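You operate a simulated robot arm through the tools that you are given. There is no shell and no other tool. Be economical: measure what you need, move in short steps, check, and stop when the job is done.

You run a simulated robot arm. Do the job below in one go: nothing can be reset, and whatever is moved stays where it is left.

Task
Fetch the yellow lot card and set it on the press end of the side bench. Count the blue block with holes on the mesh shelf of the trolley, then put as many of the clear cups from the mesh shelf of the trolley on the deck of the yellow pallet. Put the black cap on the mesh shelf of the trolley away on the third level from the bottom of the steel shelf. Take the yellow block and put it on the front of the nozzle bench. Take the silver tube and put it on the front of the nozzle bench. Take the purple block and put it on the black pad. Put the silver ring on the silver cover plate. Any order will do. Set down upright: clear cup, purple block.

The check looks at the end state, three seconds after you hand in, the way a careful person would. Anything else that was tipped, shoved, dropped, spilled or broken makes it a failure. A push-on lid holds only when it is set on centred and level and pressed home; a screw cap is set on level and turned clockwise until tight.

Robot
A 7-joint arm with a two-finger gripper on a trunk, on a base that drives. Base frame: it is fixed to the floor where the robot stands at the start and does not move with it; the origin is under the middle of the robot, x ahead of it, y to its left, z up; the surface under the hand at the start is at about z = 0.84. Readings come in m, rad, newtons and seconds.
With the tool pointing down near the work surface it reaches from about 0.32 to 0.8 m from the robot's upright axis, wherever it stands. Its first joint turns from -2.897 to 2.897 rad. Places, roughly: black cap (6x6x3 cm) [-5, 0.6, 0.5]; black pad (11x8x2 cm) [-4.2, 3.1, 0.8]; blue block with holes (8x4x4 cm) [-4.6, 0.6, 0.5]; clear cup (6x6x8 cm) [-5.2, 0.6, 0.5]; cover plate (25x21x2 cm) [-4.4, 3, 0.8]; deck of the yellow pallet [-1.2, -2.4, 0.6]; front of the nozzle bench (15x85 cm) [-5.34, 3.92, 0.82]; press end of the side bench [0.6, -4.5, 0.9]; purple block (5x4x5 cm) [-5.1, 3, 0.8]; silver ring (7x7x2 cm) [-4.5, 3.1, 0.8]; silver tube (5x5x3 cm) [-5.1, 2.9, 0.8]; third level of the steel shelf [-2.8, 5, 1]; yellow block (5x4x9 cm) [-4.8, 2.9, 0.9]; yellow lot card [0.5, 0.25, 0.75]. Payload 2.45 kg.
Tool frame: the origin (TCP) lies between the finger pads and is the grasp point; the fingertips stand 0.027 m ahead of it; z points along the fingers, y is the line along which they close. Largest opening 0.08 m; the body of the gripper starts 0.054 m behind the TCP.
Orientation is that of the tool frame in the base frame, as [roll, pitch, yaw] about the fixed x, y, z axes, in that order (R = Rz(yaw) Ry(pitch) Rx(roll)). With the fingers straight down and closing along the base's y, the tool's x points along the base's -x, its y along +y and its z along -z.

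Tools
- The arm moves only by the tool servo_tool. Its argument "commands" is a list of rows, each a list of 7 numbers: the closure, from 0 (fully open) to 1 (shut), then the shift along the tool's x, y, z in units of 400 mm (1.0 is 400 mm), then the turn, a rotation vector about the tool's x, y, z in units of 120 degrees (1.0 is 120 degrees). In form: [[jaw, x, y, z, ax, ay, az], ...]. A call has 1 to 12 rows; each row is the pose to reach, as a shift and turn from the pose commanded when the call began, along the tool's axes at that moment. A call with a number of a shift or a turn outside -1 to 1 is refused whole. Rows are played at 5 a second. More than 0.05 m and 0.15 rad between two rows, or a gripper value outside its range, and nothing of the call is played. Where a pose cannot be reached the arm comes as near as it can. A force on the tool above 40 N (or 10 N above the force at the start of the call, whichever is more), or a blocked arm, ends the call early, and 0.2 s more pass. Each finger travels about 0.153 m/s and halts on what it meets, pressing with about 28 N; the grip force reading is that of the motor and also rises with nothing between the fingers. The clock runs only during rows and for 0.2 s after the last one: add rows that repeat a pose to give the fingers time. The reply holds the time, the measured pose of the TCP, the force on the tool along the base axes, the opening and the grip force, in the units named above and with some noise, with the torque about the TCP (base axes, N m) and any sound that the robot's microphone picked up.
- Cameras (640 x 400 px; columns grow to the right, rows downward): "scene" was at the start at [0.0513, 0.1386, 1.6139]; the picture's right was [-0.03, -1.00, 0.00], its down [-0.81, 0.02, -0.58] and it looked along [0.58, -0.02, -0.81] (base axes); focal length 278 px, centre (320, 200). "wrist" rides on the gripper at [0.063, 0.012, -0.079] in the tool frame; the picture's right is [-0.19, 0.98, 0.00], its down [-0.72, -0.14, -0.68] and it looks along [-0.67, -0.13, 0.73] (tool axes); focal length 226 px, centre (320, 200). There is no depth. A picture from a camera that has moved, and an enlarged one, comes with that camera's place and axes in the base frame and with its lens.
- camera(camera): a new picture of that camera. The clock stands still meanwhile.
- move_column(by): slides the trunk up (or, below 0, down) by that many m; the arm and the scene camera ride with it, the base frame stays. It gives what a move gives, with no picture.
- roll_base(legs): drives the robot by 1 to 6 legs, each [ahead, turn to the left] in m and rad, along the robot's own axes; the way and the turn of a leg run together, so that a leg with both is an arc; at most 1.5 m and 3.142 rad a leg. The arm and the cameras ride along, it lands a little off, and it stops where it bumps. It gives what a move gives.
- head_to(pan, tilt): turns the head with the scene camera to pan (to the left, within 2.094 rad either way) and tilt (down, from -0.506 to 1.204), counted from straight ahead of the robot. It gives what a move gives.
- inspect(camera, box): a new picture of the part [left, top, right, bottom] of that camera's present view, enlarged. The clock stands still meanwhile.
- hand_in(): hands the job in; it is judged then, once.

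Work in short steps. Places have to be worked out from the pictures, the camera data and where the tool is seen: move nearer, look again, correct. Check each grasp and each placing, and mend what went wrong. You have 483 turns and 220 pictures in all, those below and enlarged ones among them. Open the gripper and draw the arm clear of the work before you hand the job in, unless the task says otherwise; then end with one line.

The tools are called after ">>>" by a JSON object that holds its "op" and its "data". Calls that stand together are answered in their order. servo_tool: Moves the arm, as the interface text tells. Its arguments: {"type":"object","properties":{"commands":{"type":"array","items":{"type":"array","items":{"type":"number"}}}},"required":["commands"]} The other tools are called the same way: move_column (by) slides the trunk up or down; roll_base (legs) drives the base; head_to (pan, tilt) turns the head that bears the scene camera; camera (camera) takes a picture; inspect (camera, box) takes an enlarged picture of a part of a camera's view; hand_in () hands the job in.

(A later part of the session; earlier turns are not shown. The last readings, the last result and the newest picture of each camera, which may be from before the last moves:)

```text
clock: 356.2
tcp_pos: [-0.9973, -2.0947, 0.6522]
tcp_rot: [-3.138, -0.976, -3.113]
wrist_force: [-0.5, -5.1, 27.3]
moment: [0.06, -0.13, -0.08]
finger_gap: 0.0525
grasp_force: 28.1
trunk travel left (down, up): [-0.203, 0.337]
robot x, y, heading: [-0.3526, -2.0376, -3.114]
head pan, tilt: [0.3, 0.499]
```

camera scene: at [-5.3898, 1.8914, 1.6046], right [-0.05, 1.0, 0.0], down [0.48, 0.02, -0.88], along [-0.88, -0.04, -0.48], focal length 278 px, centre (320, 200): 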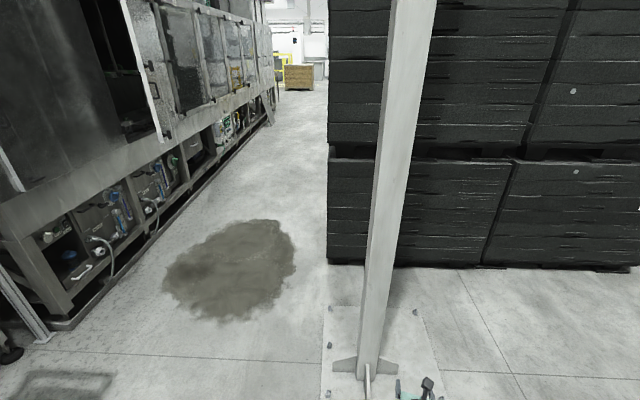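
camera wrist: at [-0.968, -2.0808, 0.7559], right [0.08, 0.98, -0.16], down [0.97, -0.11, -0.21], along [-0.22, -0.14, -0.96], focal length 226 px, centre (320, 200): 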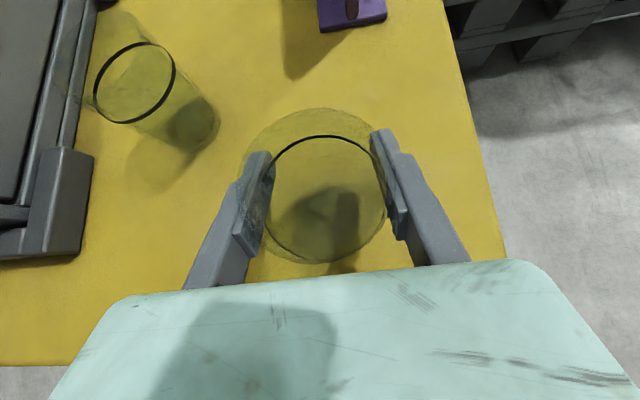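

Contact. Ease up, open, withdraw.

>>> {"op": "servo_tool", "data": {"commands": [[0.8, 0.0041, 0, -0.0028, 0, 0, 0], [0.4, 0.0041, 0, -0.0028, 0, 0, 0], [0, 0.0041, 0, -0.0028, 0, 0, 0], [0, 0.0041, 0, -0.0028, 0, 0, 0], [0, 0.0041, 0, -0.06, 0, 0, 0], [0, 0.0041, 0, -0.16, 0, 0, 0], [0, 0.0041, 0, -0.27, 0, 0, 0], [0, 0.0041, 0, -0.38, 0, 0, 0]]}}

>>> {"op": "camera", "data": {"camera": "wrist"}}

```text
clock: 358.0
tcp_pos: [-0.8736, -2.09, 0.735]
tcp_rot: [-3.14, -0.974, -3.109]
wrist_force: [0.2, 1.2, -0.3]
moment: [0.02, 0.02, 0.03]
finger_gap: 0.0803
grasp_force: 0.0
trunk travel left (down, up): [-0.203, 0.337]
robot x, y, heading: [-0.3574, -2.0442, -3.112]
head pan, tilt: [0.3, 0.499]
```

```text
159 pictures are left
camera wrist: at [-0.8432, -2.0751, 0.8313], right [0.08, 0.98, -0.16], down [0.97, -0.11, -0.21], along [-0.22, -0.14, -0.96], focal length 226 px, centre (320, 200)
```

wrist: 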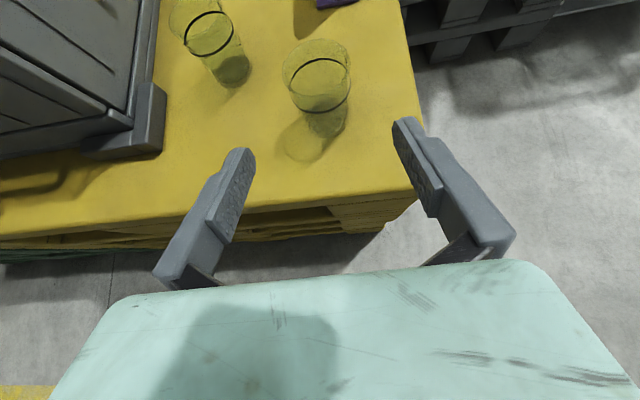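

Both cups stand upright on the deck. Now the black cap: raise, back off slightly, turn north and return.

>>> {"op": "move_column", "data": {"by": 0.3}}

>>> {"op": "roll_base", "data": {"legs": [[-0.08, 0], [0, -1.55], [1.5, 0], [0.9, 0]]}}

```text
clock: 361.0
tcp_pos: [-0.8739, -2.0895, 1.0339]
tcp_rot: [-3.14, -0.972, -3.113]
wrist_force: [-0.3, 0.2, 0.3]
moment: [-0.03, 0.01, 0.0]
finger_gap: 0.08
grasp_force: 0.0
trunk travel left (down, up): [-0.503, 0.037]
robot x, y, heading: [-0.3533, -2.0412, -3.112]
head pan, tilt: [0.3, 0.499]
```

```text
clock: 377.2
tcp_pos: [-0.5417, 0.8682, 1.0345]
tcp_rot: [-3.14, -0.972, 1.639]
wrist_force: [-0.5, 1.2, 0.7]
moment: [0.02, -0.01, -0.01]
finger_gap: 0.0799
grasp_force: 0.0
trunk travel left (down, up): [-0.503, 0.037]
robot x, y, heading: [-0.4742, 0.3449, 1.646]
head pan, tilt: [0.3, 0.499]
```

Drive to (-5.03,2.0) and face the trolley.

>>> {"op": "roll_base", "data": {"legs": [[0, 1.147], [1.5, 0], [1.5, 0], [1.5, 0], [0.33, 0], [0, 1.92]]}}

```text
clock: 408.2
tcp_pos: [-4.9784, 1.4454, 1.0348]
tcp_rot: [-3.139, -0.971, -1.549]
wrist_force: [-0.1, 0.4, 0.2]
moment: [-0.01, 0.02, 0.04]
finger_gap: 0.0801
grasp_force: 0.1
trunk travel left (down, up): [-0.503, 0.037]
robot x, y, heading: [-5.0198, 1.9668, -1.547]
head pan, tilt: [0.3, 0.499]
```

Lower the trunk and extend toward the shelf height.

>>> {"op": "move_column", "data": {"by": -0.3}}

>>> {"op": "servo_tool", "data": {"commands": [[0, 0.008, 0, 0.1, 0, 0, 0], [0, 0.016, 0, 0.2, 0, 0, 0], [0, 0.024, 0, 0.3, 0, 0, 0], [0, 0.032, 0, 0.4, 0, 0, 0], [0, 0.04, 0, 0.5, 0, 0, 0], [0, 0.048, 0, 0.6, 0, 0, 0], [0, 0.056, 0, 0.7, 0, 0, 0], [0, 0.065, 0, 0.8, 0, 0, 0], [0, 0.065, 0, 0.8, 0, 0, 0]]}}

>>> {"op": "roll_base", "data": {"legs": [[0.41, 0]]}}

>>> {"op": "camera", "data": {"camera": "wrist"}}

```text
clock: 411.2
tcp_pos: [-4.9786, 1.4445, 0.7348]
tcp_rot: [-3.139, -0.972, -1.553]
wrist_force: [0.7, -0.7, 0.1]
moment: [0.01, 0.02, 0.03]
finger_gap: 0.0803
grasp_force: 0.1
trunk travel left (down, up): [-0.203, 0.337]
robot x, y, heading: [-5.022, 1.9696, -1.549]
head pan, tilt: [0.3, 0.499]
```

```text
clock: 413.2
tcp_pos: [-4.9696, 1.1656, 0.5742]
tcp_rot: [-3.14, -0.971, -1.55]
wrist_force: [0.0, 0.6, 0.6]
moment: [-0.01, 0.02, 0.0]
finger_gap: 0.0798
grasp_force: 0.0
trunk travel left (down, up): [-0.203, 0.337]
robot x, y, heading: [-5.019, 1.9659, -1.549]
head pan, tilt: [0.3, 0.499]
```

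```text
clock: 415.7
tcp_pos: [-4.9599, 0.7563, 0.5749]
tcp_rot: [-3.138, -0.972, -1.549]
wrist_force: [0.4, 0.2, 0.6]
moment: [0.01, 0.02, -0.03]
finger_gap: 0.0801
grasp_force: 0.0
trunk travel left (down, up): [-0.203, 0.337]
robot x, y, heading: [-5.0142, 1.5534, -1.548]
head pan, tilt: [0.3, 0.499]
```

```text
158 pictures are left
camera wrist: at [-4.9725, 0.787, 0.6714], right [-0.98, 0.09, -0.16], down [0.12, 0.97, -0.21], along [0.14, -0.22, -0.96], focal length 226 px, centre (320, 200)
```

wrist: 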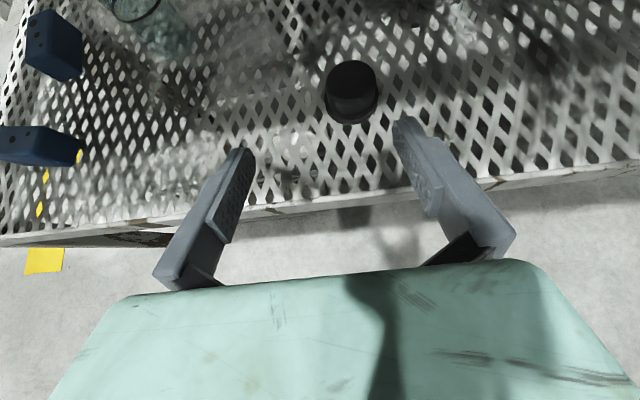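

Cap centre (-4.983,.650), z .476–.506. Shift sideways 2.5 cm, lower trunk 7 cm, and roll 0.098 forward.

>>> {"op": "servo_tool", "data": {"commands": [[0, 0, 0.032, 0, 0, 0, 0], [0, 0, 0.0638, 0, 0, 0, 0], [0, 0, 0.0638, 0, 0, 0, 0]]}}

>>> {"op": "move_column", "data": {"by": -0.069}}

>>> {"op": "roll_base", "data": {"legs": [[0.09, 0]]}}

>>> {"op": "camera", "data": {"camera": "wrist"}}

```text
clock: 416.5
tcp_pos: [-4.984, 0.7543, 0.5748]
tcp_rot: [-3.14, -0.971, -1.55]
wrist_force: [0.7, 0.0, -0.1]
moment: [0.01, 0.03, 0.0]
finger_gap: 0.0801
grasp_force: 0.0
trunk travel left (down, up): [-0.203, 0.337]
robot x, y, heading: [-5.0114, 1.5572, -1.549]
head pan, tilt: [0.3, 0.499]
```

```text
clock: 417.6
tcp_pos: [-4.9849, 0.7557, 0.5063]
tcp_rot: [-3.14, -0.973, -1.551]
wrist_force: [-0.4, 0.0, -0.5]
moment: [0.01, 0.01, 0.0]
finger_gap: 0.0799
grasp_force: 0.1
trunk travel left (down, up): [-0.134, 0.406]
robot x, y, heading: [-5.0142, 1.5561, -1.545]
head pan, tilt: [0.3, 0.499]
```

```text
clock: 418.7
tcp_pos: [-4.9819, 0.6654, 0.506]
tcp_rot: [-3.139, -0.972, -1.549]
wrist_force: [0.2, -0.1, 0.1]
moment: [0.0, 0.02, -0.02]
finger_gap: 0.08
grasp_force: 0.1
trunk travel left (down, up): [-0.134, 0.406]
robot x, y, heading: [-5.0096, 1.4678, -1.545]
head pan, tilt: [0.3, 0.499]
```

```text
157 pictures are left
camera wrist: at [-4.9948, 0.6966, 0.6025], right [-0.98, 0.09, -0.16], down [0.12, 0.97, -0.21], along [0.14, -0.22, -0.96], focal length 226 px, centre (320, 200)
```

wrist: 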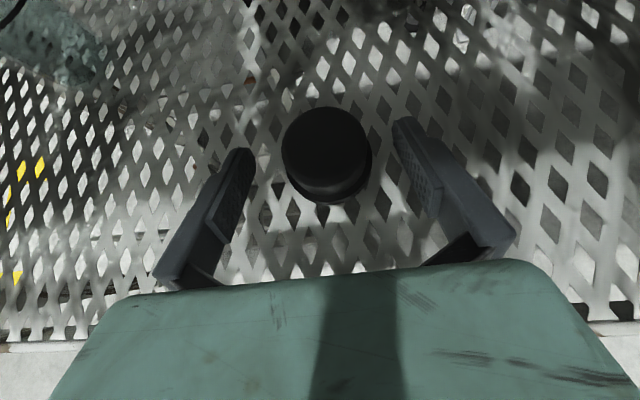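

Cap at (-4.985,.651); a further 1.3 cm roll, then close.

>>> {"op": "roll_base", "data": {"legs": [[0.013, 0]]}}

>>> {"op": "servo_tool", "data": {"commands": [[0.3, 0, 0, 0, 0, 0, 0], [0.6, 0, 0, 0, 0, 0, 0], [0.8, 0, 0, 0, 0, 0, 0], [0.8, 0, 0, 0, 0, 0, 0]]}}

>>> {"op": "camera", "data": {"camera": "wrist"}}

```text
clock: 419.4
tcp_pos: [-4.9812, 0.6526, 0.5046]
tcp_rot: [-3.139, -0.972, -1.549]
wrist_force: [-0.3, 0.7, 0.3]
moment: [0.02, 0.03, 0.0]
finger_gap: 0.08
grasp_force: 0.1
trunk travel left (down, up): [-0.134, 0.406]
robot x, y, heading: [-5.0115, 1.4543, -1.541]
head pan, tilt: [0.3, 0.499]
```

```text
clock: 420.4
tcp_pos: [-4.9818, 0.6519, 0.5064]
tcp_rot: [-3.14, -0.974, -1.549]
wrist_force: [0.0, -0.3, -0.4]
moment: [-0.03, 0.0, 0.01]
finger_gap: 0.0429
grasp_force: 28.3
trunk travel left (down, up): [-0.134, 0.406]
robot x, y, heading: [-5.0105, 1.4486, -1.54]
head pan, tilt: [0.3, 0.499]
```

```text
156 pictures are left
camera wrist: at [-4.9943, 0.6834, 0.6024], right [-0.98, 0.09, -0.16], down [0.12, 0.97, -0.21], along [0.14, -0.22, -0.96], focal length 226 px, centre (320, 200)
```

wrist: 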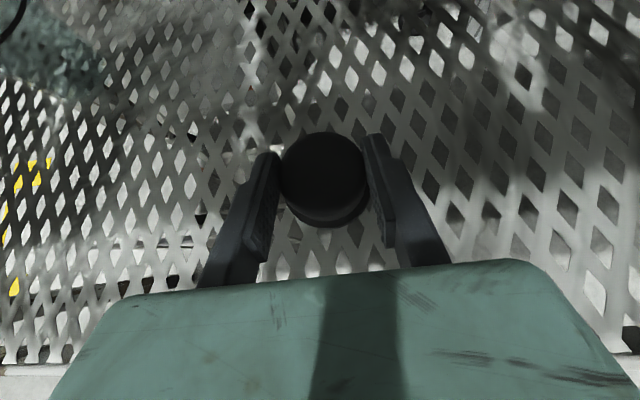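

Held (42.9 mm). Lift and back out.

>>> {"op": "move_column", "data": {"by": 0.06}}

>>> {"op": "roll_base", "data": {"legs": [[-0.6, 0]]}}

>>> {"op": "camera", "data": {"camera": "wrist"}}

```text
clock: 421.4
tcp_pos: [-4.9821, 0.6515, 0.5663]
tcp_rot: [-3.14, -0.969, -1.548]
wrist_force: [0.1, 0.1, 0.1]
moment: [0.03, 0.01, -0.01]
finger_gap: 0.043
grasp_force: 28.2
trunk travel left (down, up): [-0.194, 0.346]
robot x, y, heading: [-5.0093, 1.4536, -1.547]
head pan, tilt: [0.3, 0.499]
```

```text
clock: 424.9
tcp_pos: [-4.997, 1.2592, 0.5655]
tcp_rot: [-3.141, -0.973, -1.547]
wrist_force: [0.1, -0.3, -0.2]
moment: [0.02, 0.05, 0.0]
finger_gap: 0.0432
grasp_force: 27.6
trunk travel left (down, up): [-0.194, 0.346]
robot x, y, heading: [-5.0206, 2.0589, -1.545]
head pan, tilt: [0.3, 0.499]
```

```text
155 pictures are left
camera wrist: at [-5.0096, 1.29, 0.6625], right [-0.98, 0.09, -0.16], down [0.12, 0.97, -0.21], along [0.14, -0.22, -0.96], focal length 226 px, centre (320, 200)
```

wrist: 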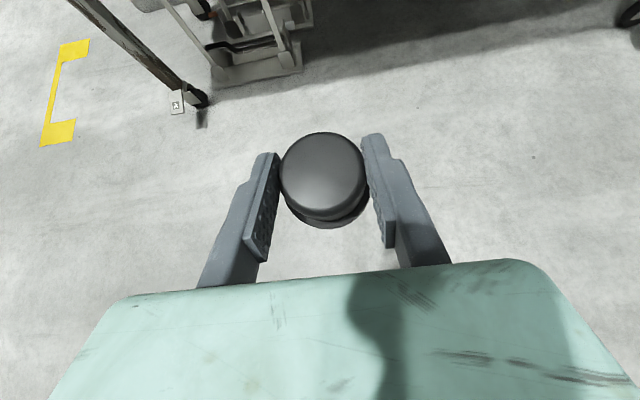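

Retract, raise, and drive to in front of the steel shelf (-2.8,5), stopping around y≈2.6 to look.

>>> {"op": "servo_tool", "data": {"commands": [[0.8, 0.01, 0, -0.1, 0, 0, 0], [0.8, 0.015, 0, -0.2, 0, 0, 0], [0.8, 0.02, 0, -0.3, 0, 0, 0], [0.8, 0.03, 0, -0.4, 0, 0, 0], [0.8, 0.04, 0, -0.5, 0, 0, 0], [0.8, 0.05, 0, -0.6, 0, 0, 0], [0.8, 0.055, 0, -0.7, 0, 0, 0], [0.8, 0.06, 0, -0.79, 0, 0, 0]]}}

>>> {"op": "move_column", "data": {"by": 0.33}}

>>> {"op": "roll_base", "data": {"legs": [[0, 1.66], [1.5, 0], [0.72, 0], [0, 1.45]]}}

>>> {"op": "head_to", "data": {"pan": 0.0, "tilt": 0.3}}

>>> {"op": "camera", "data": {"camera": "scene"}}

```text
clock: 426.7
tcp_pos: [-5.0025, 1.5064, 0.7627]
tcp_rot: [-3.139, -0.973, -1.548]
wrist_force: [0.2, -0.5, -0.7]
moment: [0.02, 0.03, 0.01]
finger_gap: 0.0427
grasp_force: 27.9
trunk travel left (down, up): [-0.194, 0.346]
robot x, y, heading: [-5.0252, 2.0641, -1.544]
head pan, tilt: [0.3, 0.499]
```

```text
clock: 429.9
tcp_pos: [-5.003, 1.5069, 1.093]
tcp_rot: [-3.139, -0.973, -1.549]
wrist_force: [0.4, -0.4, -0.4]
moment: [-0.02, 0.01, -0.02]
finger_gap: 0.0429
grasp_force: 28.2
trunk travel left (down, up): [-0.524, 0.016]
robot x, y, heading: [-5.0226, 2.0592, -1.543]
head pan, tilt: [0.3, 0.499]
```

```text
clock: 448.6
tcp_pos: [-2.8539, 2.9368, 1.0933]
tcp_rot: [-3.139, -0.972, 1.579]
wrist_force: [0.7, -1.4, -1.4]
moment: [-0.04, 0.0, 0.0]
finger_gap: 0.0428
grasp_force: 28.0
trunk travel left (down, up): [-0.524, 0.016]
robot x, y, heading: [-2.836, 2.3823, 1.578]
head pan, tilt: [0.3, 0.499]
```

```text
clock: 449.4
tcp_pos: [-2.8534, 2.9352, 1.0941]
tcp_rot: [-3.14, -0.973, 1.578]
wrist_force: [0.3, -0.7, -0.8]
moment: [-0.03, 0.0, -0.01]
finger_gap: 0.0432
grasp_force: 27.4
trunk travel left (down, up): [-0.524, 0.016]
robot x, y, heading: [-2.8428, 2.3833, 1.581]
head pan, tilt: [0.0, 0.3]
```

```text
154 pictures are left
camera scene: at [-2.9822, 2.4557, 1.944], right [1.0, 0.01, 0.0], down [0.0, -0.3, -0.95], along [-0.01, 0.95, -0.3], focal length 278 px, centre (320, 200)
```

scene: 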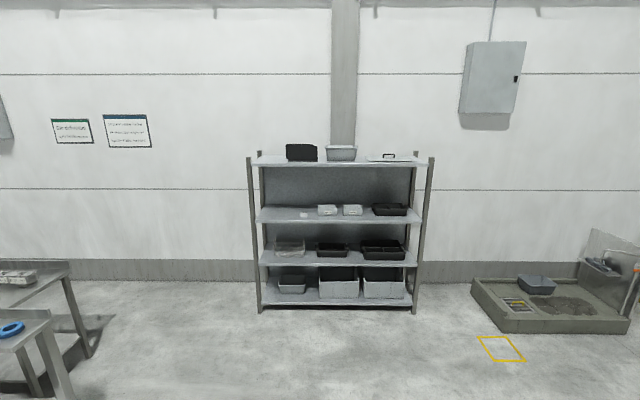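

The third level (row ≈215) has free room on the left. Zoom in.

>>> {"op": "inspect", "data": {"camera": "scene", "box": [235, 140, 445, 270]}}

```text
3.05 times, centred on (340, 205) of scene
camera zoom: at [-2.9822, 2.4557, 1.944], right [1.0, 0.01, 0.0], down [0.0, -0.3, -0.95], along [-0.01, 0.95, -0.3], focal length 848 px, centre (259, 185)
```

zoom: 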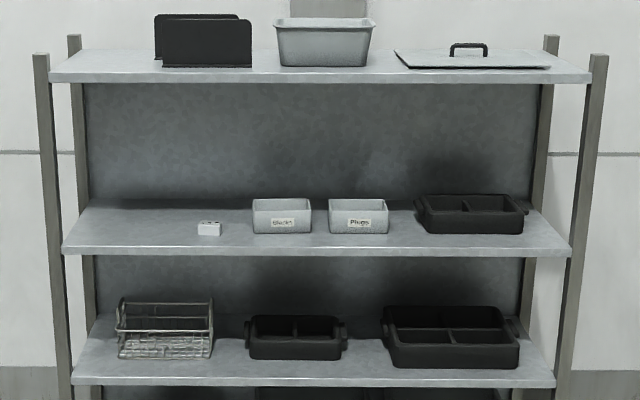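

Target ≈(-3.35,4.95) on the third level (z≈1.0, front edge y≈4.82). Drive to (-3.34,3.9) facing the shelf.

>>> {"op": "roll_base", "data": {"legs": [[0, 0.308], [1.5, 0], [0.05, 0], [0, -0.318]]}}

>>> {"op": "head_to", "data": {"pan": 0.0, "tilt": 0.6}}

>>> {"op": "camera", "data": {"camera": "scene"}}

>>> {"op": "camera", "data": {"camera": "wrist"}}

```text
clock: 459.4
tcp_pos: [-3.334, 4.4007, 1.0929]
tcp_rot: [-3.139, -0.972, 1.574]
wrist_force: [-0.3, 0.0, -0.6]
moment: [0.01, 0.0, 0.02]
finger_gap: 0.0427
grasp_force: 28.1
trunk travel left (down, up): [-0.524, 0.016]
robot x, y, heading: [-3.3182, 3.8474, 1.58]
head pan, tilt: [0.0, 0.3]
```

```text
clock: 460.2
tcp_pos: [-3.3336, 4.4015, 1.0939]
tcp_rot: [-3.14, -0.971, 1.573]
wrist_force: [-0.3, -0.5, -0.9]
moment: [0.0, -0.02, 0.02]
finger_gap: 0.0429
grasp_force: 28.1
trunk travel left (down, up): [-0.524, 0.016]
robot x, y, heading: [-3.3191, 3.8457, 1.578]
head pan, tilt: [0.0, 0.6]
```

```text
152 pictures are left
camera scene: at [-3.4629, 3.916, 1.9166], right [1.0, 0.01, 0.0], down [0.0, -0.56, -0.83], along [0.0, 0.83, -0.56], focal length 278 px, centre (320, 200)
```

scene: 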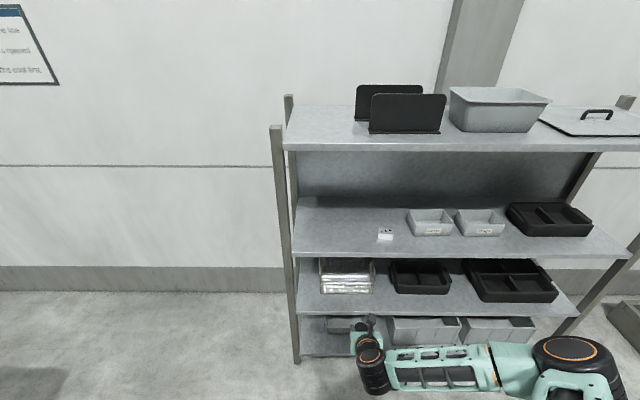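

```text
151 pictures are left
camera wrist: at [-3.3206, 4.3725, 1.1901], right [0.98, -0.1, -0.16], down [-0.14, -0.97, -0.21], along [-0.13, 0.23, -0.96], focal length 226 px, centre (320, 200)
```

wrist: 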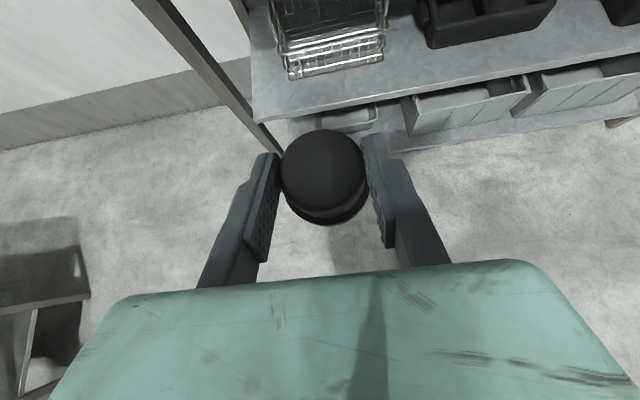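

Roll 0.3 forward, then extend the hand in over the level and look.

>>> {"op": "roll_base", "data": {"legs": [[0.3, 0]]}}

>>> {"op": "servo_tool", "data": {"commands": [[0.8, 0.05, 0, 0.08, 0, 0, 0], [0.8, 0.11, 0, 0.165, 0, 0, 0], [0.8, 0.17, 0, 0.25, 0, 0, 0], [0.8, 0.23, 0, 0.335, 0, 0, 0], [0.8, 0.275, 0, 0.4, 0, 0, 0], [0.8, 0.275, 0, 0.4, 0, 0, 0]]}}

>>> {"op": "camera", "data": {"camera": "wrist"}}

```text
clock: 462.3
tcp_pos: [-3.3383, 4.7159, 1.0917]
tcp_rot: [-3.14, -0.969, 1.578]
wrist_force: [0.4, 0.4, -0.3]
moment: [-0.01, 0.01, 0.03]
finger_gap: 0.043
grasp_force: 27.9
trunk travel left (down, up): [-0.524, 0.016]
robot x, y, heading: [-3.3242, 4.1611, 1.58]
head pan, tilt: [0.0, 0.6]
```

```text
clock: 463.7
tcp_pos: [-3.339, 4.909, 1.0939]
tcp_rot: [-3.137, -0.973, 1.577]
wrist_force: [0.3, 0.0, 0.0]
moment: [0.02, 0.01, 0.0]
finger_gap: 0.0429
grasp_force: 28.3
trunk travel left (down, up): [-0.524, 0.016]
robot x, y, heading: [-3.3221, 4.1593, 1.581]
head pan, tilt: [0.0, 0.6]
```

```text
150 pictures are left
camera wrist: at [-3.3257, 4.8818, 1.1909], right [0.98, -0.1, -0.16], down [-0.13, -0.97, -0.21], along [-0.14, 0.23, -0.96], focal length 226 px, centre (320, 200)
```

wrist: 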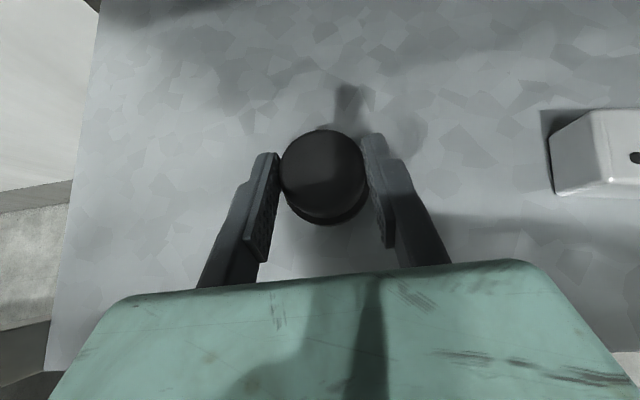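

Above a free area. Lowering 4.5 cm then in small rows to contact.

>>> {"op": "servo_tool", "data": {"commands": [[0.8, -0.04, 0, 0.027, 0, 0, 0], [0.8, -0.0928, 0, 0.0636, 0, 0, 0], [0.8, -0.099, 0, 0.0678, 0, 0, 0], [0.8, -0.1052, 0, 0.072, 0, 0, 0], [0.8, -0.1114, 0, 0.0763, 0, 0, 0], [0.8, -0.1155, 0, 0.0791, 0, 0, 0], [0.8, -0.1155, 0, 0.0791, 0, 0, 0]]}}

```text
clock: 464.7
tcp_pos: [-3.3406, 4.9138, 1.0506]
tcp_rot: [-3.14, -0.983, 1.578]
wrist_force: [-1.1, 2.8, 12.3]
moment: [0.0, 0.06, -0.01]
finger_gap: 0.043
grasp_force: 27.6
trunk travel left (down, up): [-0.524, 0.016]
robot x, y, heading: [-3.3232, 4.1621, 1.579]
head pan, tilt: [0.0, 0.6]
stopped in row 4: the force on the tool passed its limit at 43 N (the readings are from after the stop); the commanded pose is now the measured one
```

Contact made (12 N left). Open gently and withdraw along the tool axis.

>>> {"op": "servo_tool", "data": {"commands": [[0.6, 0.001, 0, -0.001, 0, 0, 0], [0.3, 0.001, 0, -0.001, 0, 0, 0], [0, 0.001, 0, -0.001, 0, 0, 0], [0, 0.001, 0, -0.001, 0, 0, 0], [0, 0.01, 0, -0.06, 0, 0, 0], [0, 0.01, 0, -0.16, 0, 0, 0], [0, 0.01, 0, -0.27, 0, 0, 0], [0, 0.01, 0, -0.38, 0, 0, 0]]}}

>>> {"op": "camera", "data": {"camera": "wrist"}}

```text
clock: 466.5
tcp_pos: [-3.3389, 4.7863, 1.1371]
tcp_rot: [-3.14, -0.981, 1.579]
wrist_force: [0.2, 0.3, 0.5]
moment: [0.01, -0.02, 0.01]
finger_gap: 0.08
grasp_force: 0.1
trunk travel left (down, up): [-0.524, 0.016]
robot x, y, heading: [-3.3238, 4.163, 1.582]
head pan, tilt: [0.0, 0.6]
```

```text
149 pictures are left
camera wrist: at [-3.3259, 4.758, 1.2329], right [0.98, -0.1, -0.16], down [-0.13, -0.97, -0.22], along [-0.13, 0.23, -0.96], focal length 226 px, centre (320, 200)
```

wrist: 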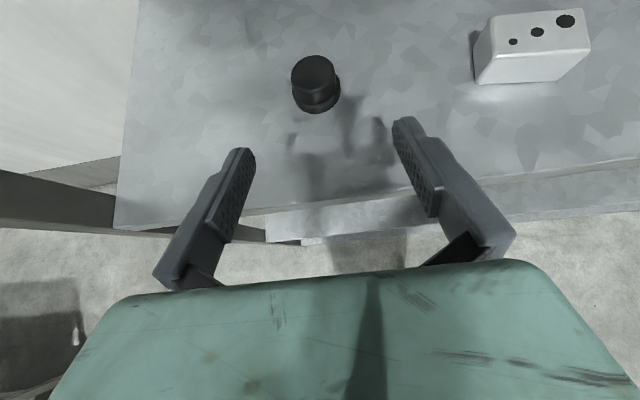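

Cap is in place on the third level. I back away and turn west to view the work tables.

>>> {"op": "roll_base", "data": {"legs": [[-1.3, 0], [0, 1.4]]}}

>>> {"op": "head_to", "data": {"pan": 0.0, "tilt": 0.45}}

>>> {"op": "camera", "data": {"camera": "scene"}}

```text
clock: 476.6
tcp_pos: [-3.9408, 2.9564, 1.1364]
tcp_rot: [3.141, -0.98, 2.964]
wrist_force: [-0.8, -0.3, -0.7]
moment: [0.0, 0.0, -0.02]
finger_gap: 0.0801
grasp_force: 0.1
trunk travel left (down, up): [-0.524, 0.016]
robot x, y, heading: [-3.3182, 2.8564, 2.959]
head pan, tilt: [0.0, 0.6]
```

```text
clock: 477.3
tcp_pos: [-3.9409, 2.957, 1.1355]
tcp_rot: [3.141, -0.981, 2.961]
wrist_force: [-0.5, -0.5, 0.1]
moment: [0.04, 0.01, 0.02]
finger_gap: 0.0799
grasp_force: 0.1
trunk travel left (down, up): [-0.524, 0.016]
robot x, y, heading: [-3.3204, 2.8587, 2.964]
head pan, tilt: [0.0, 0.45]
```

```text
148 pictures are left
camera scene: at [-3.4201, 2.7318, 1.9301], right [0.18, 0.98, 0.0], down [0.43, -0.08, -0.9], along [-0.89, 0.16, -0.44], focal length 278 px, centre (320, 200)
```

scene: 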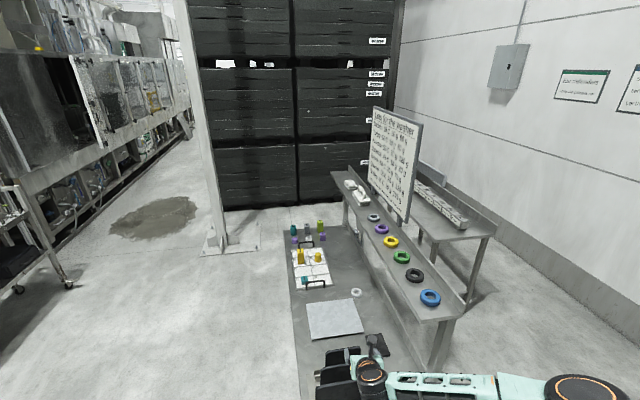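

Table A runs along x at y≈2.8–3.3, with a raised ring shelf behind it and the nozzle bench beyond. I go to its south side facing north.

>>> {"op": "roll_base", "data": {"legs": [[0, 0.668], [1.39, 0], [0, -2.06]]}}

>>> {"op": "head_to", "data": {"pan": 0.3, "tilt": 0.8}}

>>> {"op": "camera", "data": {"camera": "scene"}}

>>> {"op": "camera", "data": {"camera": "wrist"}}

```text
clock: 482.6
tcp_pos: [-4.2899, 2.3527, 1.1339]
tcp_rot: [3.14, -0.977, -2.68]
wrist_force: [-0.3, -0.9, 0.9]
moment: [-0.02, 0.0, -0.02]
finger_gap: 0.08
grasp_force: 0.0
trunk travel left (down, up): [-0.524, 0.016]
robot x, y, heading: [-3.7339, 2.6466, -2.702]
head pan, tilt: [0.0, 0.45]
stopped in leg 2: the robot was blocked; the commanded pose is now the measured one
```

```text
clock: 483.4
tcp_pos: [-4.2876, 2.3557, 1.1357]
tcp_rot: [-3.14, -0.979, -2.68]
wrist_force: [0.7, 0.3, 0.5]
moment: [-0.03, 0.01, 0.0]
finger_gap: 0.08
grasp_force: 0.1
trunk travel left (down, up): [-0.524, 0.016]
robot x, y, heading: [-3.7335, 2.6435, -2.703]
head pan, tilt: [0.3, 0.799]
```

```text
147 pictures are left
camera scene: at [-3.7175, 2.471, 1.8997], right [-0.67, 0.74, 0.0], down [0.53, 0.48, -0.7], along [-0.52, -0.47, -0.72], focal length 278 px, centre (320, 200)
```

scene: 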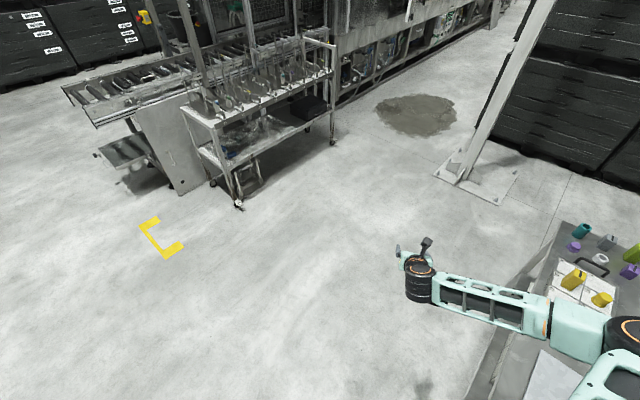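

```text
146 pictures are left
camera wrist: at [-4.2654, 2.3815, 1.2322], right [-0.34, 0.93, -0.16], down [0.93, 0.3, -0.22], along [-0.15, -0.22, -0.96], focal length 226 px, centre (320, 200)
```

wrist: 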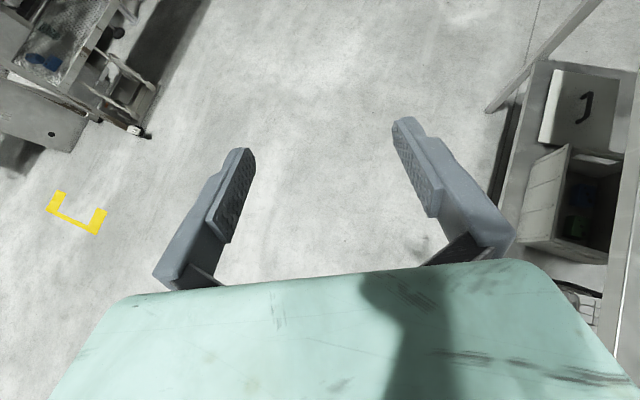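

Blocked near the table end. I back off and take a wider route further south.

>>> {"op": "roll_base", "data": {"legs": [[-0.35, 0], [0, 1.13], [0.85, 0], [0, -1.571], [1.1, 0]]}}

```text
clock: 501.9
tcp_pos: [-5.1558, 1.9326, 1.1362]
tcp_rot: [-3.139, -0.978, -3.122]
wrist_force: [0.2, 0.4, -0.1]
moment: [0.01, -0.01, 0.02]
finger_gap: 0.0799
grasp_force: 0.0
trunk travel left (down, up): [-0.524, 0.016]
robot x, y, heading: [-4.53, 1.9578, 3.14]
head pan, tilt: [0.3, 0.799]
```

Turn to face the table and look.

>>> {"op": "roll_base", "data": {"legs": [[0, -1.571]]}}

>>> {"op": "head_to", "data": {"pan": 0.15, "tilt": 0.75}}

>>> {"op": "camera", "data": {"camera": "scene"}}

```text
clock: 506.3
tcp_pos: [-4.5301, 2.5803, 1.1358]
tcp_rot: [-3.14, -0.979, 1.552]
wrist_force: [-0.9, 0.5, 0.0]
moment: [0.01, 0.0, -0.03]
finger_gap: 0.0801
grasp_force: 0.1
trunk travel left (down, up): [-0.524, 0.016]
robot x, y, heading: [-4.5293, 1.9556, 1.532]
head pan, tilt: [0.3, 0.799]
```

```text
clock: 507.0
tcp_pos: [-4.5305, 2.5807, 1.1361]
tcp_rot: [-3.14, -0.979, 1.555]
wrist_force: [0.9, 0.0, 0.1]
moment: [0.0, 0.01, 0.01]
finger_gap: 0.08
grasp_force: 0.1
trunk travel left (down, up): [-0.524, 0.016]
robot x, y, heading: [-4.5304, 1.9581, 1.527]
head pan, tilt: [0.15, 0.75]
```

```text
145 pictures are left
camera scene: at [-4.6815, 2.0243, 1.9037], right [0.99, 0.11, 0.0], down [0.07, -0.68, -0.73], along [-0.08, 0.73, -0.68], focal length 278 px, centre (320, 200)
```

scene: 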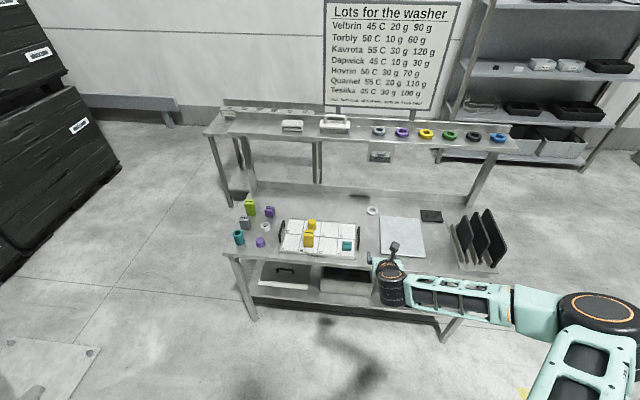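

Zooming on the items of the table.

>>> {"op": "inspect", "data": {"camera": "scene", "box": [220, 190, 380, 270]}}

>>> {"op": "inspect", "data": {"camera": "scene", "box": [340, 180, 520, 280]}}

>>> {"op": "inspect", "data": {"camera": "scene", "box": [190, 90, 400, 200]}}

```text
4.00 times, centred on (300, 230) of scene
camera zoom: at [-4.6815, 2.0243, 1.9037], right [0.99, 0.11, 0.0], down [0.07, -0.68, -0.73], along [-0.08, 0.73, -0.68], focal length 1112 px, centre (400, 80)
```

zoom: 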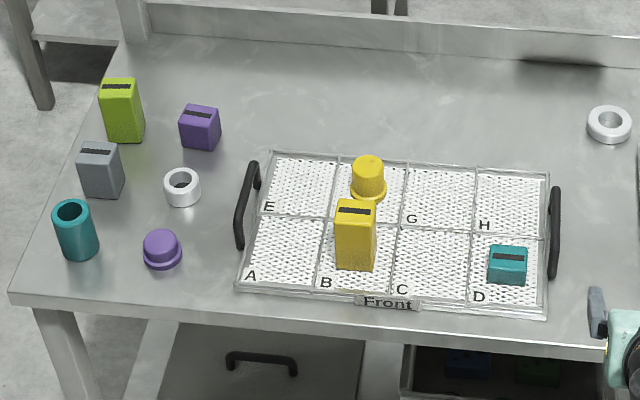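

```text
3.56 times, centred on (430, 230) of scene
camera zoom: at [-4.6815, 2.0243, 1.9037], right [0.99, 0.11, 0.0], down [0.07, -0.68, -0.73], along [-0.08, 0.73, -0.68], focal length 989 px, centre (-71, 93)
```

zoom: 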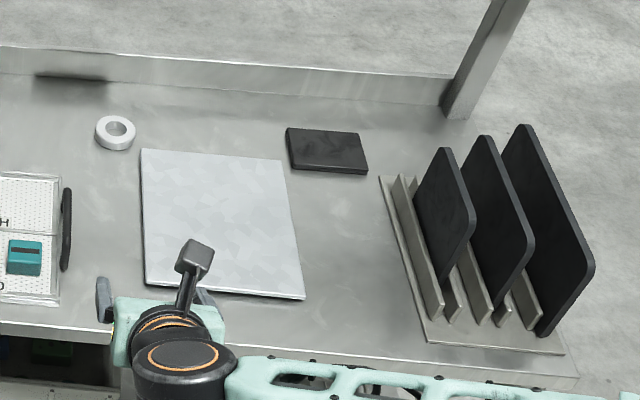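

```text
3.05 times, centred on (295, 145) of scene
camera zoom: at [-4.6815, 2.0243, 1.9037], right [0.99, 0.11, 0.0], down [0.07, -0.68, -0.73], along [-0.08, 0.73, -0.68], focal length 848 px, centre (396, 368)
```

zoom: 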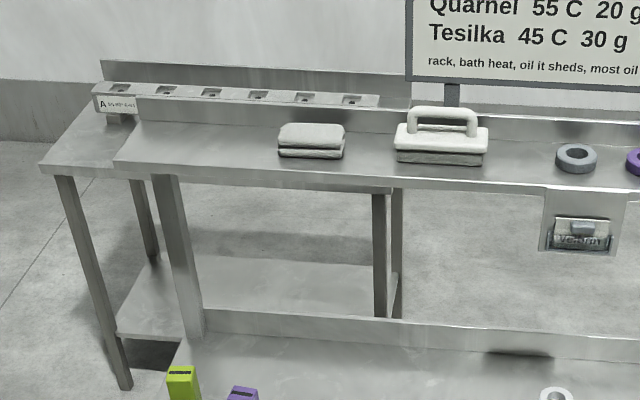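

All items identified: ring (-4.513,3.134), plate centre (-4.377,2.966), pad (-4.199,3.125), purple block (-5.065,3.063), silver tube (-5.067,2.956), yellow block (-4.826,2.876). I first point the hand straight down.

>>> {"op": "servo_tool", "data": {"commands": [[0, 0, 0, 0, 0, -0.0668, 0], [0, 0, 0, 0, 0, -0.1336, 0], [0, 0, 0, 0, 0, -0.2004, 0], [0, 0, 0, 0, 0, -0.2672, 0], [0, 0, 0, 0, 0, -0.334, 0], [0, 0, 0, 0, 0, -0.4008, 0], [0, 0, 0, 0, 0, -0.4675, 0], [0, 0, 0, 0, 0, -0.4675, 0]]}}

>>> {"op": "roll_base", "data": {"legs": [[0, 0.04], [0.43, 0]]}}

>>> {"op": "camera", "data": {"camera": "wrist"}}

```text
clock: 508.8
tcp_pos: [-4.5309, 2.5803, 1.1365]
tcp_rot: [3.141, 0.001, 1.555]
wrist_force: [-0.3, 0.7, -0.4]
moment: [0.03, 0.03, 0.01]
finger_gap: 0.0799
grasp_force: 0.1
trunk travel left (down, up): [-0.524, 0.016]
robot x, y, heading: [-4.5286, 1.9565, 1.536]
head pan, tilt: [0.15, 0.75]
```

```text
clock: 511.8
tcp_pos: [-4.5563, 3.014, 1.135]
tcp_rot: [-3.142, 0.002, 1.596]
wrist_force: [-0.5, 0.0, 0.9]
moment: [-0.03, -0.01, 0.0]
finger_gap: 0.08
grasp_force: 0.0
trunk travel left (down, up): [-0.524, 0.016]
robot x, y, heading: [-4.5314, 2.39, 1.568]
head pan, tilt: [0.15, 0.75]
```

```text
141 pictures are left
camera wrist: at [-4.5438, 3.0798, 1.2144], right [0.99, -0.17, 0.0], down [-0.12, -0.72, 0.68], along [-0.12, -0.67, -0.73], focal length 226 px, centre (320, 200)
```

wrist: 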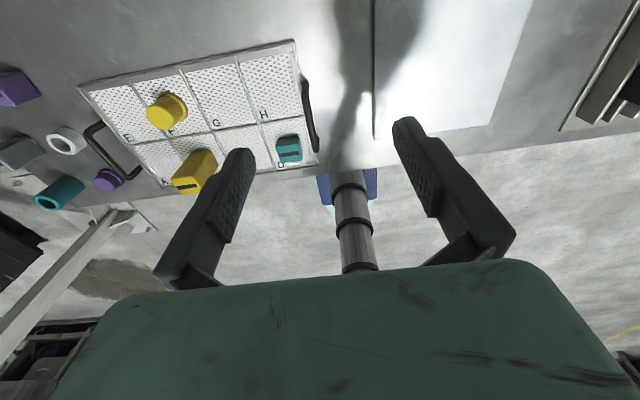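

The camera looks back from beyond; I move the hand above the ring's estimated place and lower to z≈1.0 to see it.

>>> {"op": "servo_tool", "data": {"commands": [[0, 0.075, 0.029, 0.05, 0, 0, 0], [0, 0.15, 0.058, 0.12, 0, 0, 0], [0, 0.225, 0.087, 0.19, 0, 0, 0], [0, 0.2975, 0.115, 0.26, 0, 0, 0], [0, 0.2975, 0.115, 0.3375, 0, 0, 0], [0, 0.2975, 0.115, 0.3375, 0, 0, 0]]}}

>>> {"op": "camera", "data": {"camera": "wrist"}}

```text
clock: 512.2
tcp_pos: [-4.5492, 3.0333, 1.1257]
tcp_rot: [-3.14, 0.003, 1.597]
wrist_force: [0.4, -36.0, 26.7]
moment: [4.93, -0.19, -0.45]
finger_gap: 0.0801
grasp_force: 0.1
trunk travel left (down, up): [-0.524, 0.016]
robot x, y, heading: [-4.5264, 2.3873, 1.568]
head pan, tilt: [0.15, 0.75]
stopped in row 2: the force on the tool passed its limit at 116 N (the readings are from after the stop); the commanded pose is now the measured one
```

```text
140 pictures are left
camera wrist: at [-4.5382, 3.0979, 1.2043], right [0.99, -0.17, 0.0], down [-0.12, -0.72, 0.69], along [-0.12, -0.68, -0.73], focal length 226 px, centre (320, 200)
```

wrist: 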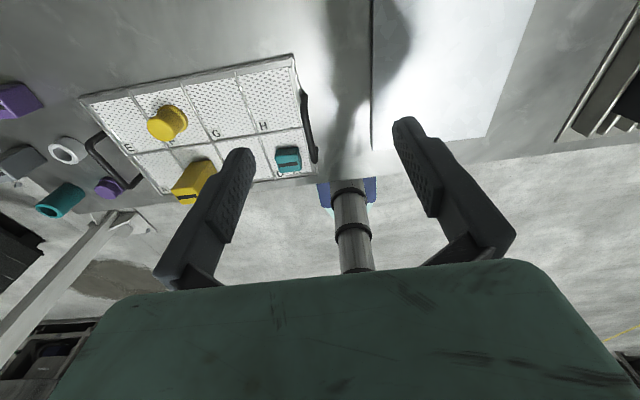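

The camera housing touched the raised shelf (edge near y≈3.12, z≈1.2). I back off and check that shelf's rings.

>>> {"op": "servo_tool", "data": {"commands": [[0, -0.08, 0, 0, 0, 0, 0], [0, -0.18, 0, 0, 0, 0, 0], [0, -0.28, 0, 0, 0, 0, 0]]}}

>>> {"op": "head_to", "data": {"pan": 0.0, "tilt": 0.6}}

>>> {"op": "camera", "data": {"camera": "scene"}}

```text
clock: 513.0
tcp_pos: [-4.5439, 2.9257, 1.1212]
tcp_rot: [-3.139, 0.007, 1.598]
wrist_force: [-0.2, -0.2, 0.5]
moment: [0.04, 0.04, -0.03]
finger_gap: 0.0802
grasp_force: 0.0
trunk travel left (down, up): [-0.524, 0.016]
robot x, y, heading: [-4.5293, 2.3901, 1.572]
head pan, tilt: [0.15, 0.75]
```

```text
clock: 513.7
tcp_pos: [-4.5441, 2.9269, 1.1222]
tcp_rot: [-3.141, 0.005, 1.599]
wrist_force: [0.7, 0.1, 0.8]
moment: [0.0, -0.04, -0.01]
finger_gap: 0.0802
grasp_force: 0.0
trunk travel left (down, up): [-0.524, 0.016]
robot x, y, heading: [-4.5292, 2.3876, 1.57]
head pan, tilt: [0.0, 0.6]
```

```text
139 pictures are left
camera scene: at [-4.6716, 2.4584, 1.9165], right [1.0, 0.0, 0.0], down [0.0, -0.57, -0.82], along [0.0, 0.82, -0.57], focal length 278 px, centre (320, 200)
```

scene: 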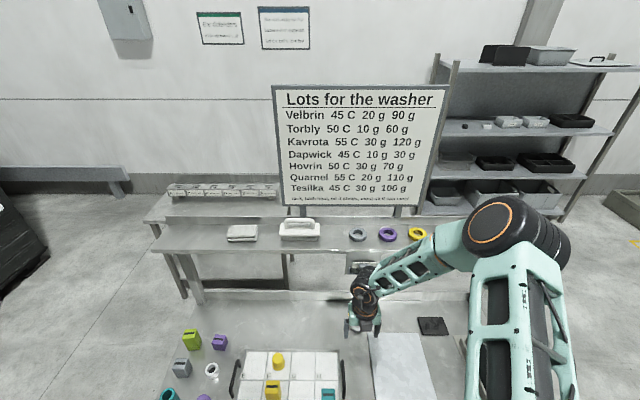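

The raised shelf is undisturbed (edge ≈ y 3.1, z 1.2+). I'll work under it with the hand tilted 45°: tilt now and lower the trunk.

>>> {"op": "servo_tool", "data": {"commands": [[0, 0, 0, 0, 0, 0.0625, 0], [0, 0, 0, 0, 0, 0.125, 0], [0, 0, 0, 0, 0, 0.1875, 0], [0, 0, 0, 0, 0, 0.25, 0], [0, 0, 0, 0, 0, 0.3125, 0], [0, 0, 0, 0, 0, 0.375, 0], [0, 0, 0, 0, 0, 0.375, 0]]}}

>>> {"op": "move_column", "data": {"by": -0.15}}

>>> {"op": "camera", "data": {"camera": "wrist"}}

```text
clock: 515.3
tcp_pos: [-4.5461, 2.9255, 1.1238]
tcp_rot: [-3.139, -0.783, 1.596]
wrist_force: [0.2, -0.5, -1.3]
moment: [0.02, 0.0, 0.0]
finger_gap: 0.08
grasp_force: 0.1
trunk travel left (down, up): [-0.524, 0.016]
robot x, y, heading: [-4.5282, 2.3875, 1.571]
head pan, tilt: [0.0, 0.6]
```

```text
clock: 517.1
tcp_pos: [-4.5452, 2.9246, 0.9737]
tcp_rot: [-3.139, -0.78, 1.594]
wrist_force: [-0.1, 0.2, 0.7]
moment: [0.02, 0.01, -0.04]
finger_gap: 0.0802
grasp_force: 0.0
trunk travel left (down, up): [-0.374, 0.166]
robot x, y, heading: [-4.5276, 2.3864, 1.574]
head pan, tilt: [0.0, 0.6]
```

```text
138 pictures are left
camera wrist: at [-4.5323, 2.9162, 1.0735], right [0.98, -0.11, -0.14], down [-0.12, -0.99, -0.02], along [-0.14, 0.04, -0.99], focal length 226 px, centre (320, 200)
```

wrist: 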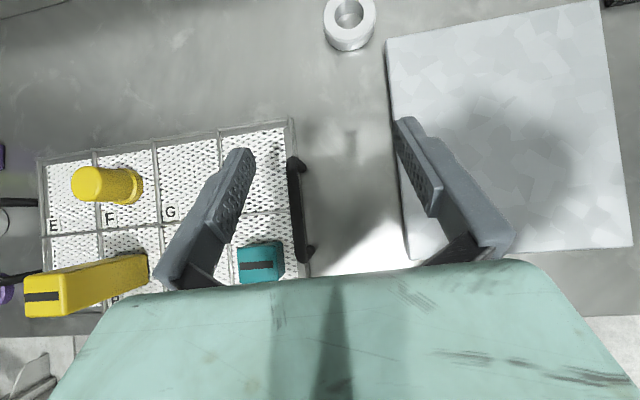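

Ring at ≈(-4.513,3.113). I move toward it to z≈.88.

>>> {"op": "servo_tool", "data": {"commands": [[0, 0.03, 0.018, 0.097, 0, 0, 0], [0, 0.062, 0.036, 0.193, 0, 0, 0], [0, 0.093, 0.054, 0.29, 0, 0, 0], [0, 0.124, 0.072, 0.387, 0, 0, 0], [0, 0.155, 0.09, 0.4834, 0, 0, 0], [0, 0.155, 0.09, 0.4834, 0, 0, 0]]}}

>>> {"op": "camera", "data": {"camera": "wrist"}}

```text
clock: 518.5
tcp_pos: [-4.5172, 3.1029, 0.8797]
tcp_rot: [-3.139, -0.78, 1.596]
wrist_force: [-0.3, -0.5, -0.6]
moment: [0.01, -0.01, -0.02]
finger_gap: 0.0801
grasp_force: 0.1
trunk travel left (down, up): [-0.374, 0.166]
robot x, y, heading: [-4.5296, 2.3901, 1.569]
head pan, tilt: [0.0, 0.6]
```

```text
137 pictures are left
camera wrist: at [-4.5031, 3.0954, 0.9804], right [0.98, -0.11, -0.14], down [-0.11, -0.99, -0.02], along [-0.14, 0.04, -0.99], focal length 226 px, centre (320, 200)
```

wrist: 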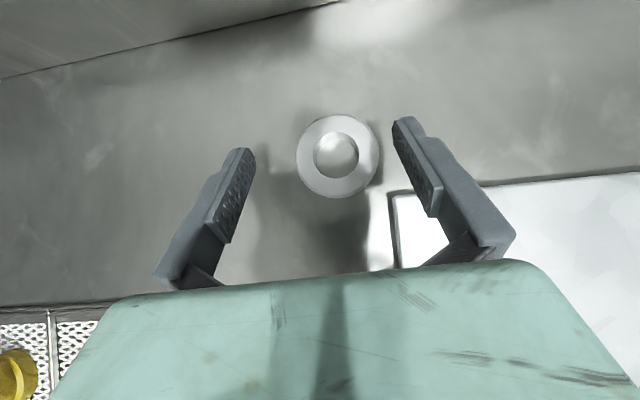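

Ring: centre (-4.509,3.131), top z≈.824, table z≈.80, Ø≈58 mm. I descend to TCP (…,3.121,.830).

>>> {"op": "servo_tool", "data": {"commands": [[0.05, 0.02, 0.021, 0.02, 0, 0, 0], [0.05, -0.01, 0.021, 0.06, 0, 0, 0], [0.05, -0.035, 0.021, 0.09, 0, 0, 0], [0.05, -0.045, 0.021, 0.109, 0, 0, 0], [0.05, -0.056, 0.021, 0.12, 0, 0, 0], [0.05, -0.056, 0.021, 0.12, 0, 0, 0]]}}

>>> {"op": "camera", "data": {"camera": "wrist"}}

```text
clock: 519.9
tcp_pos: [-4.5063, 3.1246, 0.8321]
tcp_rot: [3.141, -0.784, 1.597]
wrist_force: [3.8, -1.0, 14.7]
moment: [0.28, -0.51, 0.0]
finger_gap: 0.074
grasp_force: 0.1
trunk travel left (down, up): [-0.374, 0.166]
robot x, y, heading: [-4.5305, 2.3885, 1.57]
head pan, tilt: [0.0, 0.6]
```

```text
136 pictures are left
camera wrist: at [-4.493, 3.1153, 0.9324], right [0.98, -0.11, -0.14], down [-0.12, -0.99, -0.02], along [-0.13, 0.04, -0.99], focal length 226 px, centre (320, 200)
```

wrist: 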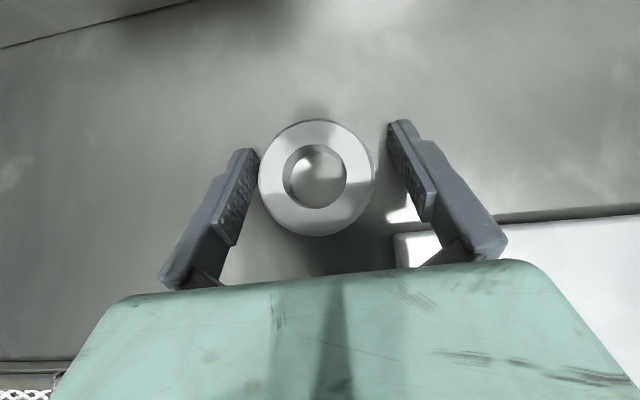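

Right tip touches the table (z≈.806). Raise 2 mm and close.

>>> {"op": "servo_tool", "data": {"commands": [[0.05, 0.0035, -0.003, -0.0035, 0, 0, 0], [0.3, 0.0035, -0.003, -0.0035, 0, 0, 0], [0.6, 0.0035, -0.003, -0.0035, 0, 0, 0], [0.8, 0.0035, -0.003, -0.0035, 0, 0, 0], [0.8, 0.0035, -0.003, -0.0035, 0, 0, 0]]}}

>>> {"op": "camera", "data": {"camera": "wrist"}}

```text
clock: 521.1
tcp_pos: [-4.5093, 3.1241, 0.8317]
tcp_rot: [-3.137, -0.782, 1.595]
wrist_force: [0.5, -0.5, -0.1]
moment: [0.0, 0.0, 0.0]
finger_gap: 0.0609
grasp_force: 27.9
trunk travel left (down, up): [-0.374, 0.166]
robot x, y, heading: [-4.5304, 2.3879, 1.571]
head pan, tilt: [0.0, 0.6]
```

```text
135 pictures are left
camera wrist: at [-4.4952, 3.1151, 0.9319], right [0.98, -0.11, -0.14], down [-0.12, -0.99, -0.02], along [-0.14, 0.04, -0.99], focal length 226 px, centre (320, 200)
```

wrist: 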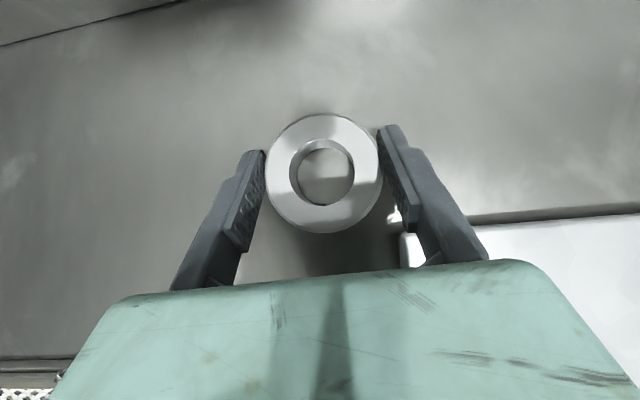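

Ring gripped (60.9 mm). Lift 6 cm and carry it above the plate centre (-4.371,2.967).

>>> {"op": "servo_tool", "data": {"commands": [[0.8, 0.05, 0, -0.05, 0, 0, 0], [0.8, 0.1055, 0, -0.107, 0, 0, 0], [0.8, 0.056, 0.056, -0.156, 0, 0, 0], [0.8, 0.007, 0.112, -0.204, 0, 0, 0], [0.8, -0.042, 0.168, -0.253, 0, 0, 0], [0.8, -0.091, 0.223, -0.302, 0, 0, 0], [0.8, -0.141, 0.279, -0.35, 0, 0, 0], [0.8, -0.19, 0.335, -0.399, 0, 0, 0], [0.8, -0.19, 0.335, -0.399, 0, 0, 0]]}}

>>> {"op": "camera", "data": {"camera": "wrist"}}

```text
clock: 523.1
tcp_pos: [-4.3696, 2.963, 0.8901]
tcp_rot: [-3.137, -0.78, 1.597]
wrist_force: [-0.6, 0.2, -1.4]
moment: [0.04, -0.01, 0.0]
finger_gap: 0.0608
grasp_force: 27.5
trunk travel left (down, up): [-0.374, 0.166]
robot x, y, heading: [-4.5296, 2.3858, 1.572]
head pan, tilt: [0.0, 0.6]
```

```text
134 pictures are left
camera wrist: at [-4.3567, 2.9545, 0.9906], right [0.98, -0.11, -0.14], down [-0.11, -0.99, -0.02], along [-0.14, 0.04, -0.99], focal length 226 px, centre (320, 200)
```

wrist: 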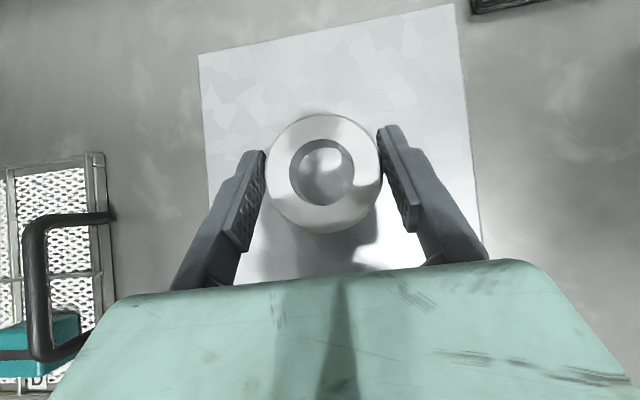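

Centred on the plate. Lower to contact.

>>> {"op": "servo_tool", "data": {"commands": [[0.8, -0.03, 0, 0.03, 0, 0, 0], [0.8, -0.0527, 0, 0.0533, 0, 0, 0], [0.8, -0.0597, 0, 0.0604, 0, 0, 0], [0.8, -0.0633, 0, 0.064, 0, 0, 0], [0.8, -0.0668, 0, 0.0675, 0, 0, 0], [0.8, -0.0703, 0, 0.0711, 0, 0, 0], [0.8, -0.0738, 0, 0.0747, 0, 0, 0], [0.8, -0.0738, 0, 0.0747, 0, 0, 0]]}}

```text
clock: 524.9
tcp_pos: [-4.3707, 2.9614, 0.8483]
tcp_rot: [-3.139, -0.78, 1.597]
wrist_force: [-0.3, -0.1, -2.2]
moment: [-0.03, 0.02, 0.0]
finger_gap: 0.0612
grasp_force: 27.9
trunk travel left (down, up): [-0.374, 0.166]
robot x, y, heading: [-4.5302, 2.3911, 1.572]
head pan, tilt: [0.0, 0.6]
```

No contact yet; continue down in 2 mm rows.

>>> {"op": "servo_tool", "data": {"commands": [[0.8, -0.0035, 0, 0.0036, 0, 0, 0], [0.8, -0.007, 0, 0.0071, 0, 0, 0], [0.8, -0.0105, 0, 0.0107, 0, 0, 0], [0.8, -0.0123, 0, 0.0125, 0, 0, 0], [0.8, -0.0123, 0, 0.0125, 0, 0, 0]]}}

```text
clock: 526.1
tcp_pos: [-4.3701, 2.9624, 0.8443]
tcp_rot: [-3.141, -0.788, 1.597]
wrist_force: [2.3, 4.5, 35.0]
moment: [0.46, -0.33, -0.1]
finger_gap: 0.0609
grasp_force: 28.3
trunk travel left (down, up): [-0.374, 0.166]
robot x, y, heading: [-4.5287, 2.3892, 1.574]
head pan, tilt: [0.0, 0.6]
```

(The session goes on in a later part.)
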